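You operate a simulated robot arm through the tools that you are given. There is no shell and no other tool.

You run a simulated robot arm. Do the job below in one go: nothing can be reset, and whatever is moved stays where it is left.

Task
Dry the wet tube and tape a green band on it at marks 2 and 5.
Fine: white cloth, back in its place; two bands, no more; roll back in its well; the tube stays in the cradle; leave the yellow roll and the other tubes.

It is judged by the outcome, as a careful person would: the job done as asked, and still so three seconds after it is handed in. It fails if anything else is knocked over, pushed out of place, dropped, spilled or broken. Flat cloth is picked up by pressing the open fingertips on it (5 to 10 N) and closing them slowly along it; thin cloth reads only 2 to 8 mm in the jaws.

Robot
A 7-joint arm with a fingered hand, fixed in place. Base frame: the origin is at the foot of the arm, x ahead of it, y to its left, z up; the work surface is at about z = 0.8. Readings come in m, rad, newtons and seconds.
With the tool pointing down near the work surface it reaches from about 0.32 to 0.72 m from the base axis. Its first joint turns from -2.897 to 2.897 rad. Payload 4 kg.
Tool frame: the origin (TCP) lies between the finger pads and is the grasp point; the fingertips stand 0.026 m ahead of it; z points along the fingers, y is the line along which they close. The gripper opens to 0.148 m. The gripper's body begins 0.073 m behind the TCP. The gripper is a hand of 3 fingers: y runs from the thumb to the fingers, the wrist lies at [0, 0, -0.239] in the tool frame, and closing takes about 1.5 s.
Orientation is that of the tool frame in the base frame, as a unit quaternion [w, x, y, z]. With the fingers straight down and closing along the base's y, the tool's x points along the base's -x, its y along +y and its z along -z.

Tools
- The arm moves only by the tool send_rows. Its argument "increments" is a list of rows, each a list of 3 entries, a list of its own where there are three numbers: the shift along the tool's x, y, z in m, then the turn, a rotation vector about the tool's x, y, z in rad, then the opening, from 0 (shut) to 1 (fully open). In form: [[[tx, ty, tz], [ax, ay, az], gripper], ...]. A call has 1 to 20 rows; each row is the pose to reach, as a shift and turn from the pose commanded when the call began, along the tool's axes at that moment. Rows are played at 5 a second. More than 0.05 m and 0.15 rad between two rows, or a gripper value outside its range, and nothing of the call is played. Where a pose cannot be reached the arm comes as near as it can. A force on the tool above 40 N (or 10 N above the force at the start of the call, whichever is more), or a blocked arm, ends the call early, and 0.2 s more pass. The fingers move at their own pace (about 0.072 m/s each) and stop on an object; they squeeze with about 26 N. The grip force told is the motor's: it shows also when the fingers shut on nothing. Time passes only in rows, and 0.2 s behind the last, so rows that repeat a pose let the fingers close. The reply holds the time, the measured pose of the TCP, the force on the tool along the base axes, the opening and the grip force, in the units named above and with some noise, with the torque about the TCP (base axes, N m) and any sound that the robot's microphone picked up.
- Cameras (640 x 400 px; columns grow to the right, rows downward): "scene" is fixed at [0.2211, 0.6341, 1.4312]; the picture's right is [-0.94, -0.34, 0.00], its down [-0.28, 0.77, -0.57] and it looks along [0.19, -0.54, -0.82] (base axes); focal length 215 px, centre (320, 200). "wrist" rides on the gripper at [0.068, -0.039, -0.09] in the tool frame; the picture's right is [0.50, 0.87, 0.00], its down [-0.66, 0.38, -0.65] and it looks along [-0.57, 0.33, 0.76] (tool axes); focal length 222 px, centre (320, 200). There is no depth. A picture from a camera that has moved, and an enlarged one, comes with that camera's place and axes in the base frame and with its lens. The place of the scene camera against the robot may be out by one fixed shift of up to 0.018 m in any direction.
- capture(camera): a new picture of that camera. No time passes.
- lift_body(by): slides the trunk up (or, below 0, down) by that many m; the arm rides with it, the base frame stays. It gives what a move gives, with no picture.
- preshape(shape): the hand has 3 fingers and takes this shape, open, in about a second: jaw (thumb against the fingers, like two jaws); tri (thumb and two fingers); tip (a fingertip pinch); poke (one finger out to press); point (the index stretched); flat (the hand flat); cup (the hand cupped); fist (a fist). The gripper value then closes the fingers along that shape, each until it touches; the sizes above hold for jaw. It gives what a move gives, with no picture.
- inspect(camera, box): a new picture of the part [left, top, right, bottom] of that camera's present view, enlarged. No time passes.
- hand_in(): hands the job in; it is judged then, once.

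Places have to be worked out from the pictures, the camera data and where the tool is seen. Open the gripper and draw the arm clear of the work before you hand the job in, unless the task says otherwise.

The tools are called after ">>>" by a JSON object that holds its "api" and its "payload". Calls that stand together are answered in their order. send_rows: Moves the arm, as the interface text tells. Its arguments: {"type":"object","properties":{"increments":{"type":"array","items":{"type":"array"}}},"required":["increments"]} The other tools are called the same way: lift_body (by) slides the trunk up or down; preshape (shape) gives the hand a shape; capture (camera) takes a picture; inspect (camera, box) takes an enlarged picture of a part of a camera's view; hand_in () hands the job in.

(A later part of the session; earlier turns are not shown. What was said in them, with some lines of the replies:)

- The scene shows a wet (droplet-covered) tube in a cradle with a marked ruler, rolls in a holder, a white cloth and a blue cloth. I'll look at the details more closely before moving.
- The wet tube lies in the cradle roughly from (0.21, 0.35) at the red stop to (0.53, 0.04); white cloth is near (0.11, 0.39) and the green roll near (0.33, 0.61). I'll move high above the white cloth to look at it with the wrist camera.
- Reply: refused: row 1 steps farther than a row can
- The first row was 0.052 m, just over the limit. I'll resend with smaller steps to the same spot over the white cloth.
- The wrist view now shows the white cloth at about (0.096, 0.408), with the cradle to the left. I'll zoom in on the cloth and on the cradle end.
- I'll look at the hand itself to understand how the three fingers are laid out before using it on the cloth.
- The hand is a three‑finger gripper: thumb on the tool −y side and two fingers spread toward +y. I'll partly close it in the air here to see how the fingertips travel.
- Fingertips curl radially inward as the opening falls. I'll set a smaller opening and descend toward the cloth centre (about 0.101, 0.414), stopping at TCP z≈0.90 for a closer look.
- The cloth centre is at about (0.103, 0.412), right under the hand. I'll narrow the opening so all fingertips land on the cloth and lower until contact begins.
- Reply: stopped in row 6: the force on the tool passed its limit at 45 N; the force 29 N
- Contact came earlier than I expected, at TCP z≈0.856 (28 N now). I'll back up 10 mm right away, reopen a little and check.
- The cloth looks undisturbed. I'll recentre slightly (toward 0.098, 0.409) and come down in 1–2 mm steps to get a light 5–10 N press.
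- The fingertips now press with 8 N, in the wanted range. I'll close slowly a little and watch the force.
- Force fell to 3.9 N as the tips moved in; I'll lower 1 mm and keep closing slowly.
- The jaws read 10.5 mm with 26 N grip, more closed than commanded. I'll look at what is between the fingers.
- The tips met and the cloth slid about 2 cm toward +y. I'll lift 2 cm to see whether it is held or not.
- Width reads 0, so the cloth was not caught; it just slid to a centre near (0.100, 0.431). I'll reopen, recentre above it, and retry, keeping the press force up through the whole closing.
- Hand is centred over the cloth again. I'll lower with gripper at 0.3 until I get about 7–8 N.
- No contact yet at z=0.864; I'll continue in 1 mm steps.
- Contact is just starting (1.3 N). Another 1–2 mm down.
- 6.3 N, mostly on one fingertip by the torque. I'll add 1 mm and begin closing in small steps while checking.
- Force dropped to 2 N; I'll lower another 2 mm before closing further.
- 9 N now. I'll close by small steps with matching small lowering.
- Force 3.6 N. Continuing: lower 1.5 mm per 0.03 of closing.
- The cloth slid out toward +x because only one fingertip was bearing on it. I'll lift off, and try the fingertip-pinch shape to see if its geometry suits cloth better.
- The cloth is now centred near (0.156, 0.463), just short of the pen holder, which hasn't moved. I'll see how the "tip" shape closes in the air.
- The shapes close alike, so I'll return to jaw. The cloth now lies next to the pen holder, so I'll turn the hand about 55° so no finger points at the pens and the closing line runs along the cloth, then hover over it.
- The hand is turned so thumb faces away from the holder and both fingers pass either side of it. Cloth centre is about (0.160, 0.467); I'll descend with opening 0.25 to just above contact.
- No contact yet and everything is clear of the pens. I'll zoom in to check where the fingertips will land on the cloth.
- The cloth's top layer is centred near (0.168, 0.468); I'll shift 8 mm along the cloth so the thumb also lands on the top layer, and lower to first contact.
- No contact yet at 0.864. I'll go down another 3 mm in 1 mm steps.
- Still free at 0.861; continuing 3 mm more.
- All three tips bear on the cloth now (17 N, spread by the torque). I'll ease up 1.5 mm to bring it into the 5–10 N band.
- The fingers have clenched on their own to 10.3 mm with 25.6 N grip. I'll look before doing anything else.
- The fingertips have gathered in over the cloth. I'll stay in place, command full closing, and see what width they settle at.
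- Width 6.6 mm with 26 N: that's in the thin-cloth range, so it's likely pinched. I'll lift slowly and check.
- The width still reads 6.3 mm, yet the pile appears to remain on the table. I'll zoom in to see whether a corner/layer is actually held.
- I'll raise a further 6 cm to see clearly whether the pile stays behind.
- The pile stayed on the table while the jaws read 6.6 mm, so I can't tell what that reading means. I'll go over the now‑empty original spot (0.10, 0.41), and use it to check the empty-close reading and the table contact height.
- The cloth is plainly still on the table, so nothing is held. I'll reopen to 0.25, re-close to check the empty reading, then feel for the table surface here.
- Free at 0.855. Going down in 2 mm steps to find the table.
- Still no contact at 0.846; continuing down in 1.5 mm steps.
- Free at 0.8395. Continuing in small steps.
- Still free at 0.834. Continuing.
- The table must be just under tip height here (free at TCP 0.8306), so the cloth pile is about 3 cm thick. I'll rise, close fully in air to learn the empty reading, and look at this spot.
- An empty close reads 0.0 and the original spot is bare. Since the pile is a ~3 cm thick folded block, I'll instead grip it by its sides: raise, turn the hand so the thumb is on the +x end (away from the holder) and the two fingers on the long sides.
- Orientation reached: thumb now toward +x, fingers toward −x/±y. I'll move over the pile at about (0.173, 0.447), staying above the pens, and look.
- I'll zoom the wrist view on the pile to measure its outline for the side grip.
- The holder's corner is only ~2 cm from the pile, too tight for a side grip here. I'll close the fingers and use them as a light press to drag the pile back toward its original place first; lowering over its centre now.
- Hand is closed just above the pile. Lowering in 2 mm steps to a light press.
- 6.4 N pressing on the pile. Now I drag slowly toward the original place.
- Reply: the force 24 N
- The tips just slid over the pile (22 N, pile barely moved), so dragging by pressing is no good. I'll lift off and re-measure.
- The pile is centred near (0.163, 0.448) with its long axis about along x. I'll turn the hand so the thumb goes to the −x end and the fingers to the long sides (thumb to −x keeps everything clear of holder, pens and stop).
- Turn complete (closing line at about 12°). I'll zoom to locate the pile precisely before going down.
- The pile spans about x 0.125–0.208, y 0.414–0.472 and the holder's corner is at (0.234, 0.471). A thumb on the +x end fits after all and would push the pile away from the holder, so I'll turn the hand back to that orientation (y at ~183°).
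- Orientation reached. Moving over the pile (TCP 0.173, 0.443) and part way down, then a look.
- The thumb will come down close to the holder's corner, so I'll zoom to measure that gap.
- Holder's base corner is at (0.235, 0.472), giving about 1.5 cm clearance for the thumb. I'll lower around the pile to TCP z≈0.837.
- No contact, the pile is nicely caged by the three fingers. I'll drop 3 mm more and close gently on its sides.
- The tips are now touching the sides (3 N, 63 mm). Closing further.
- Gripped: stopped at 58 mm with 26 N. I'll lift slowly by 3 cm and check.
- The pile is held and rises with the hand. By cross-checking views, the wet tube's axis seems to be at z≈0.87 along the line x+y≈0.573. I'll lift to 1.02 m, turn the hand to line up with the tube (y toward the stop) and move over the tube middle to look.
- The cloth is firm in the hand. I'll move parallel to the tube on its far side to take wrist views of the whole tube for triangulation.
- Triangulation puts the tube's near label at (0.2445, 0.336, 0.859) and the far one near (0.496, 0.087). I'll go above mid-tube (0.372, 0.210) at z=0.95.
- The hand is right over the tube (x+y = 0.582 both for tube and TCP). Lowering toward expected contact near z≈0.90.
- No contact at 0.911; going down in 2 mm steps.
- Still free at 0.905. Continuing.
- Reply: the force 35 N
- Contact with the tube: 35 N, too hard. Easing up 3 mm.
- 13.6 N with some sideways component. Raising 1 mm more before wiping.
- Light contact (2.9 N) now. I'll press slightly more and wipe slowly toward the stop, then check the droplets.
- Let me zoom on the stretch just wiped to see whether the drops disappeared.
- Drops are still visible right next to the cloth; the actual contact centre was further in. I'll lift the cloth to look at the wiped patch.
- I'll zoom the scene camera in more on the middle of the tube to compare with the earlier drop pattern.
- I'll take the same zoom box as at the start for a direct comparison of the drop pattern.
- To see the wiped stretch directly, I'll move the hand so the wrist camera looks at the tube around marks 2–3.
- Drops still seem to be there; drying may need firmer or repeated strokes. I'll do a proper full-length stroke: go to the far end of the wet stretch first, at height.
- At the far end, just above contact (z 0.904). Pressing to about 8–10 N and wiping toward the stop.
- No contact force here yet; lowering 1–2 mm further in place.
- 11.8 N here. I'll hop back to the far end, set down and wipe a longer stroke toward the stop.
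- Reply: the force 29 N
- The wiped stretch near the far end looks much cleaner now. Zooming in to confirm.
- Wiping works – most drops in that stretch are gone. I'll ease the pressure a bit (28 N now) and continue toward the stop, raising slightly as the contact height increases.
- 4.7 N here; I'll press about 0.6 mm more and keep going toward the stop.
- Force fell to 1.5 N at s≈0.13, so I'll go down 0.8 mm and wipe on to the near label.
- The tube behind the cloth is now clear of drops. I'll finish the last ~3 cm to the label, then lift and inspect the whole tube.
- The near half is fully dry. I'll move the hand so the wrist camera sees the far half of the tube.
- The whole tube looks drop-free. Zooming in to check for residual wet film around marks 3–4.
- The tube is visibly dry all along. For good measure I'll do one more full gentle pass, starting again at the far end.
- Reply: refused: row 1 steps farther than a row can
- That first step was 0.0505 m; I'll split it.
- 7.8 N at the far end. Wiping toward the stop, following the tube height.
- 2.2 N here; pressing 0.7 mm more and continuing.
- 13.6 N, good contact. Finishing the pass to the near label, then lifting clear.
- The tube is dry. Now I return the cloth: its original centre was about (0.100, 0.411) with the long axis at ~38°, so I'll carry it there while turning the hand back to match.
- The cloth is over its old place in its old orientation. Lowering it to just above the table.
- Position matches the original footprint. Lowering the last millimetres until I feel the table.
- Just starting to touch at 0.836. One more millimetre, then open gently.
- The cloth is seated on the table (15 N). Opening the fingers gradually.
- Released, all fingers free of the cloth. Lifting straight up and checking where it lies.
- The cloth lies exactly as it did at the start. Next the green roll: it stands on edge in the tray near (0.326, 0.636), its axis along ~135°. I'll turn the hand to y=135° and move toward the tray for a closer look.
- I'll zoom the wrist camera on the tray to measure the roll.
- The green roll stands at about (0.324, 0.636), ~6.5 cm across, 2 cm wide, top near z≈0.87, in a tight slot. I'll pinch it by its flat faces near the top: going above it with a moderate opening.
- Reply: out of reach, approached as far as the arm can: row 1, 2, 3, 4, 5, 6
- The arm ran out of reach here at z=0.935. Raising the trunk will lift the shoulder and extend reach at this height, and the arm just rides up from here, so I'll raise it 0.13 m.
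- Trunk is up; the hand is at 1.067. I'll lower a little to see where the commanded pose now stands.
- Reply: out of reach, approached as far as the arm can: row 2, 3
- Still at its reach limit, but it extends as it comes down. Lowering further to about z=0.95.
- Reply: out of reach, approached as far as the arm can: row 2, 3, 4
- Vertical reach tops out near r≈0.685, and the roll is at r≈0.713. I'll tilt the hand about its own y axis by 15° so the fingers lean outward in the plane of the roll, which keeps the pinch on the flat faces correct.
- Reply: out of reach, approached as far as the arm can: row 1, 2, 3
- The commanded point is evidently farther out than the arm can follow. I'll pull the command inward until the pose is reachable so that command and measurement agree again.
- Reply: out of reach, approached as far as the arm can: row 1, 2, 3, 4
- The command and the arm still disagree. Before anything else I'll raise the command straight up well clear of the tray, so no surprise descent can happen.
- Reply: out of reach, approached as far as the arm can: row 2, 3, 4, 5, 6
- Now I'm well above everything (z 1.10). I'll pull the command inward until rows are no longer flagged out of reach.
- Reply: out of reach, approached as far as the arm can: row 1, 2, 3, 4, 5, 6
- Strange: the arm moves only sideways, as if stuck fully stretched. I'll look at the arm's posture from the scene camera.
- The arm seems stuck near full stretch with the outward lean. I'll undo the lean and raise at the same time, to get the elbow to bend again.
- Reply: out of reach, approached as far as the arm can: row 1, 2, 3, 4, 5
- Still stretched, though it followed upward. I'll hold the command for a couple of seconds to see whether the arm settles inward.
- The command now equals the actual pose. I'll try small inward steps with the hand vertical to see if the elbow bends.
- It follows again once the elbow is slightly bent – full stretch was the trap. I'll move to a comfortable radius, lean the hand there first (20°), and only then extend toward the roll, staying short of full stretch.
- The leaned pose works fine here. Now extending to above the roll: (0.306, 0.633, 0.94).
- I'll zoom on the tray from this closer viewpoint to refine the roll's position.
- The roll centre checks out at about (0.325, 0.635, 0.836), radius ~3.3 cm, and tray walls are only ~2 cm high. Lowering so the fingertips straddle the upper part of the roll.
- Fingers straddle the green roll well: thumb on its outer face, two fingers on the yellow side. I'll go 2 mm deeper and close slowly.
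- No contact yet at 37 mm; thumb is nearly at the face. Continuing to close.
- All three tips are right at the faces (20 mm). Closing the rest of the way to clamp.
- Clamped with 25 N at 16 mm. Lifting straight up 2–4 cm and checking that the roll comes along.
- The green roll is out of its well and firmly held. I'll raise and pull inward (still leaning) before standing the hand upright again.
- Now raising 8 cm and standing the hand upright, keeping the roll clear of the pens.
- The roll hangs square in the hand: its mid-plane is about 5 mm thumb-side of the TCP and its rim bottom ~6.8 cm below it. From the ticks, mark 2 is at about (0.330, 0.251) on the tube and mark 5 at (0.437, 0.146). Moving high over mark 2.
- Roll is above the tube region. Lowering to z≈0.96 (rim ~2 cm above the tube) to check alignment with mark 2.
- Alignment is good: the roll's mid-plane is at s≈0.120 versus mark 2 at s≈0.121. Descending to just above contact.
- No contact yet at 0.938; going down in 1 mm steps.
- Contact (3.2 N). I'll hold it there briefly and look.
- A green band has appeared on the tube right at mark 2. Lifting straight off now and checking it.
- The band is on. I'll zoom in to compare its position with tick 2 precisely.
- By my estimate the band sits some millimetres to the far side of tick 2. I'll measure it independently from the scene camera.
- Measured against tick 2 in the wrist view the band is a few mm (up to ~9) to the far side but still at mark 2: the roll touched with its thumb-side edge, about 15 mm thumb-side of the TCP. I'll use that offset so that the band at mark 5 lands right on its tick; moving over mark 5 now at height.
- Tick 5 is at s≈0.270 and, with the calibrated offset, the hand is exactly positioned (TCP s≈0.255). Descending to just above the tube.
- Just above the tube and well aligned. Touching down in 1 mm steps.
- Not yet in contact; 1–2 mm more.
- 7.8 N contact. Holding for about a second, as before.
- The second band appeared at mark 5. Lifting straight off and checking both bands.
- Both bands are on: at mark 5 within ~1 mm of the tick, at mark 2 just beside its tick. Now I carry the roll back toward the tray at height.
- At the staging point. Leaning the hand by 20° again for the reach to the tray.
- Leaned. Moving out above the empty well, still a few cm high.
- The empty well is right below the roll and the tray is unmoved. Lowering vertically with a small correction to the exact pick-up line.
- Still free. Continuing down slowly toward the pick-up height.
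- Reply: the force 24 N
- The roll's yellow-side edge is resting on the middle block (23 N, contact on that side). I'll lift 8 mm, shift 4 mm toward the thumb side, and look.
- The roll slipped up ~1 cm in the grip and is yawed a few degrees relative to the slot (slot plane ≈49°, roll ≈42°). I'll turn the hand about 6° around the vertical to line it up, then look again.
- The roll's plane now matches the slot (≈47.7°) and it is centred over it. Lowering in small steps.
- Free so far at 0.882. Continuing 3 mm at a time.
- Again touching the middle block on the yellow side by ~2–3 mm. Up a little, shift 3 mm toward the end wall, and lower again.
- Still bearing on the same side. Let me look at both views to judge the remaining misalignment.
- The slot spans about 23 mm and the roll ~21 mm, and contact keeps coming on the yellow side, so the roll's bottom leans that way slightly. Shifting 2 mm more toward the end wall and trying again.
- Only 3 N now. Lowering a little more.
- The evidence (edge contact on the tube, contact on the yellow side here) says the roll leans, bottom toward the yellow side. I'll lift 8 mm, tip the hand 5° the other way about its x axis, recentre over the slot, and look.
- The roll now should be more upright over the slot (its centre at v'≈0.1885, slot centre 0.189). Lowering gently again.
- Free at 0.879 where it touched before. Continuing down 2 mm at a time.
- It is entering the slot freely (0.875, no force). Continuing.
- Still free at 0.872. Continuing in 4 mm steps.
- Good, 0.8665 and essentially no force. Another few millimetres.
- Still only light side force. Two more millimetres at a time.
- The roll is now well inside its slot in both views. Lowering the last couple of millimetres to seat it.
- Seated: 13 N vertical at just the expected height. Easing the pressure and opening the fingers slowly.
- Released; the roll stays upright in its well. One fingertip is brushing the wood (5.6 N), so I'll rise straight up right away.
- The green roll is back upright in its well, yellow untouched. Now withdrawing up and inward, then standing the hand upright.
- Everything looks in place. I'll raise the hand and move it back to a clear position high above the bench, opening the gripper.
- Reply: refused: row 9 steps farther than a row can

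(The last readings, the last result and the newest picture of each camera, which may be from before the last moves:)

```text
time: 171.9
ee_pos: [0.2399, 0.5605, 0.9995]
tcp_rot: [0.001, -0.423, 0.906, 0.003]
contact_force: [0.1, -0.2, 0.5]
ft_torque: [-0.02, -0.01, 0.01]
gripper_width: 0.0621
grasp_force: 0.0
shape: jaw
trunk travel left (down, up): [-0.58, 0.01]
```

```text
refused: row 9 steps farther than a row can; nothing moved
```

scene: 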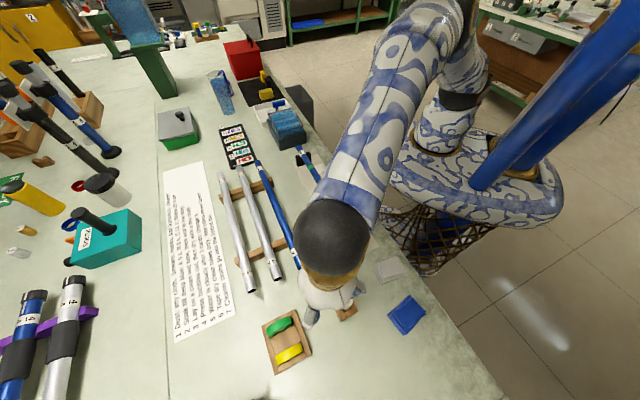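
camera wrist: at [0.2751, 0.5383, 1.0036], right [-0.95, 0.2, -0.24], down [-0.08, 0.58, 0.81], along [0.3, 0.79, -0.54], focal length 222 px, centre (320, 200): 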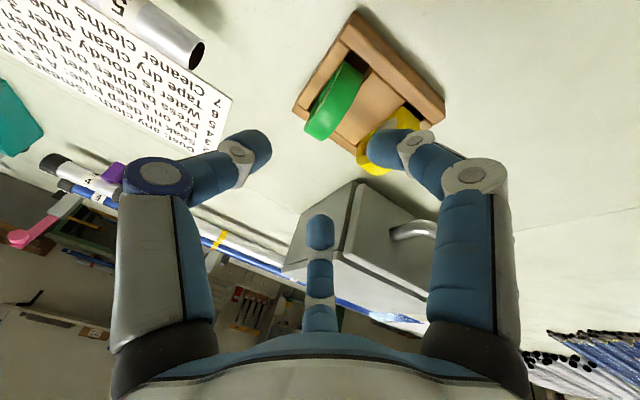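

Last step was slightly too long; I'll shorten it.

>>> {"api": "send_rows", "payload": {"increments": [[[0, 0, -0.045], [0, 0, 0], 0.5], [[0, 0, -0.09], [0, 0, 0], 0.6], [[0.01, -0.02, -0.13], [0, 0, 0], 0.7], [[0.028, -0.058, -0.15], [0, 0, 0], 0.8], [[0.046, -0.097, -0.165], [0, 0, 0], 0.9], [[0.064, -0.136, -0.175], [0, 0, 0], 1.0], [[0.082, -0.174, -0.18], [0, 0, 0], 1.0], [[0.1, -0.212, -0.185], [0, 0, 0], 1.0], [[0.112, -0.24, -0.19], [0, 0, 0], 1.0], [[0.112, -0.24, -0.19], [0, 0, 0], 1.0]]}}

>>> {"api": "capture", "payload": {"camera": "scene"}}

>>> {"api": "capture", "payload": {"camera": "wrist"}}

```text
time: 174.1
ee_pos: [0.3541, 0.3215, 1.1884]
tcp_rot: [0.001, -0.424, 0.906, 0.003]
contact_force: [0.8, 0.3, -0.2]
ft_torque: [0.03, 0.02, 0.02]
gripper_width: 0.1478
grasp_force: 0.1
shape: jaw
trunk travel left (down, up): [-0.58, 0.01]
```

```text
taken
```

scene: 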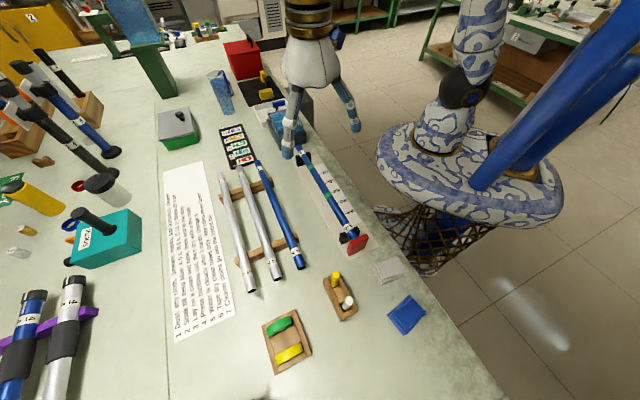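

```text
taken
camera wrist: at [0.3416, 0.2452, 1.2775], right [-0.99, 0.17, 0.0], down [0.13, 0.74, 0.66], along [0.11, 0.65, -0.75], focal length 222 px, centre (320, 200)
```

wrist: 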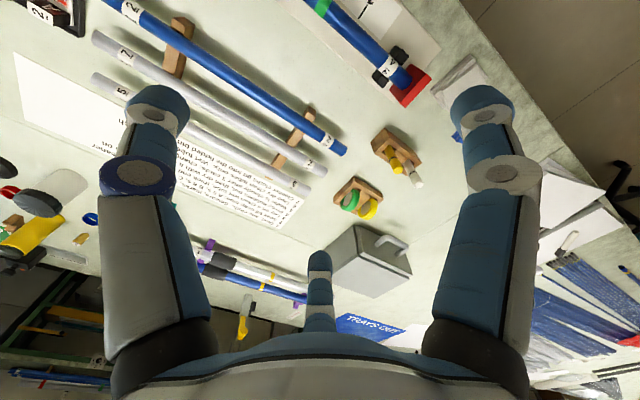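

The hand is clear and open. A last zoomed check on tube and bands, roll tray, and cloths.

>>> {"api": "inspect", "payload": {"camera": "scene", "box": [280, 130, 380, 260]}}

>>> {"api": "inspect", "payload": {"camera": "scene", "box": [250, 250, 440, 380]}}

>>> {"api": "inspect", "payload": {"camera": "scene", "box": [250, 290, 330, 380]}}

```text
3.08 times, centred on (330, 195) of scene
camera zoom: at [0.2211, 0.6341, 1.4312], right [-0.94, -0.34, 0.0], down [-0.28, 0.77, -0.57], along [0.19, -0.54, -0.82], focal length 661 px, centre (289, 215)
```

zoom: 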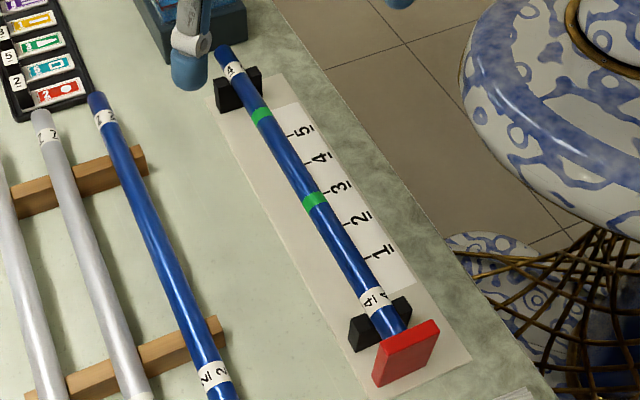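

```text
3.08 times, centred on (345, 315) of scene
camera zoom: at [0.2211, 0.6341, 1.4312], right [-0.94, -0.34, 0.0], down [-0.28, 0.77, -0.57], along [0.19, -0.54, -0.82], focal length 661 px, centre (243, -154)
```

zoom: 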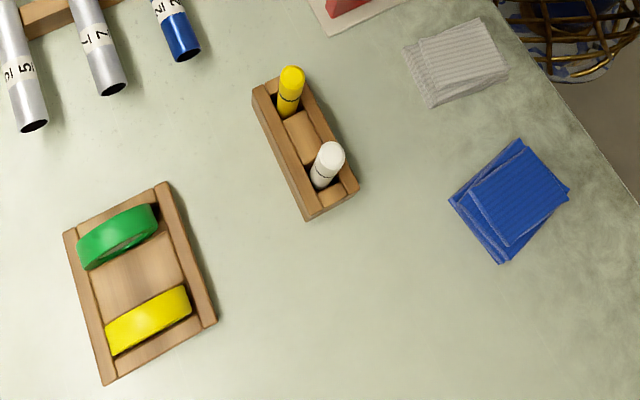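

```text
4.44 times, centred on (290, 335) of scene
camera zoom: at [0.2211, 0.6341, 1.4312], right [-0.94, -0.34, 0.0], down [-0.28, 0.77, -0.57], along [0.19, -0.54, -0.82], focal length 955 px, centre (453, -400)
```

zoom: 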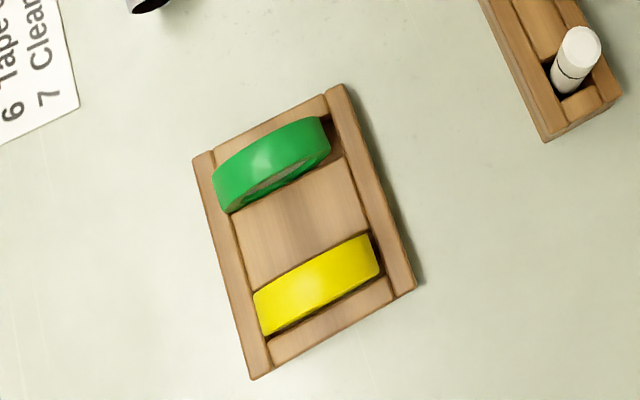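

The tube is dry and in its cradle, with two green bands. The one at mark 5 is on its tick and the one at mark 2 is just beside it. The white cloth is in its place, the green roll is standing in its well, and the yellow roll and other tubes are untouched. The hand is open and clear, so I'm handing in.

>>> {"api": "hand_in", "payload": {}}

```text
The job is handed in.
```

I dried the wet tube, taped one green band at mark 2 and one at mark 5, and handed the job in. I don't have the judge's result.

- **Drying:** I wiped the tube twice along its full length with the white cloth. No drops show in the last close-ups, and the tube is still in its cradle.
- **Band at mark 5:** it sits within about 1 mm of the tick.
- **Band at mark 2:** it sits about 9 mm from the tick, toward mark 3, so the tick falls at the band's edge. The roll touched with its edge rather than its middle. I left it because touching again might have added a third band.
- **White cloth:** it is back in its original spot and orientation. My first tries to pick it up pushed it next to the pen holder, which did not move.
- **Green roll:** it is upright in its well, about 4 mm to one side of where it started. It slipped about 1 cm in the grip when it first caught on the tray, before I seated it.

The yellow roll and the other tubes were not touched. The hand is open and clear of the bench. The trunk is still raised 0.13 m, which I did to reach the roll tray.
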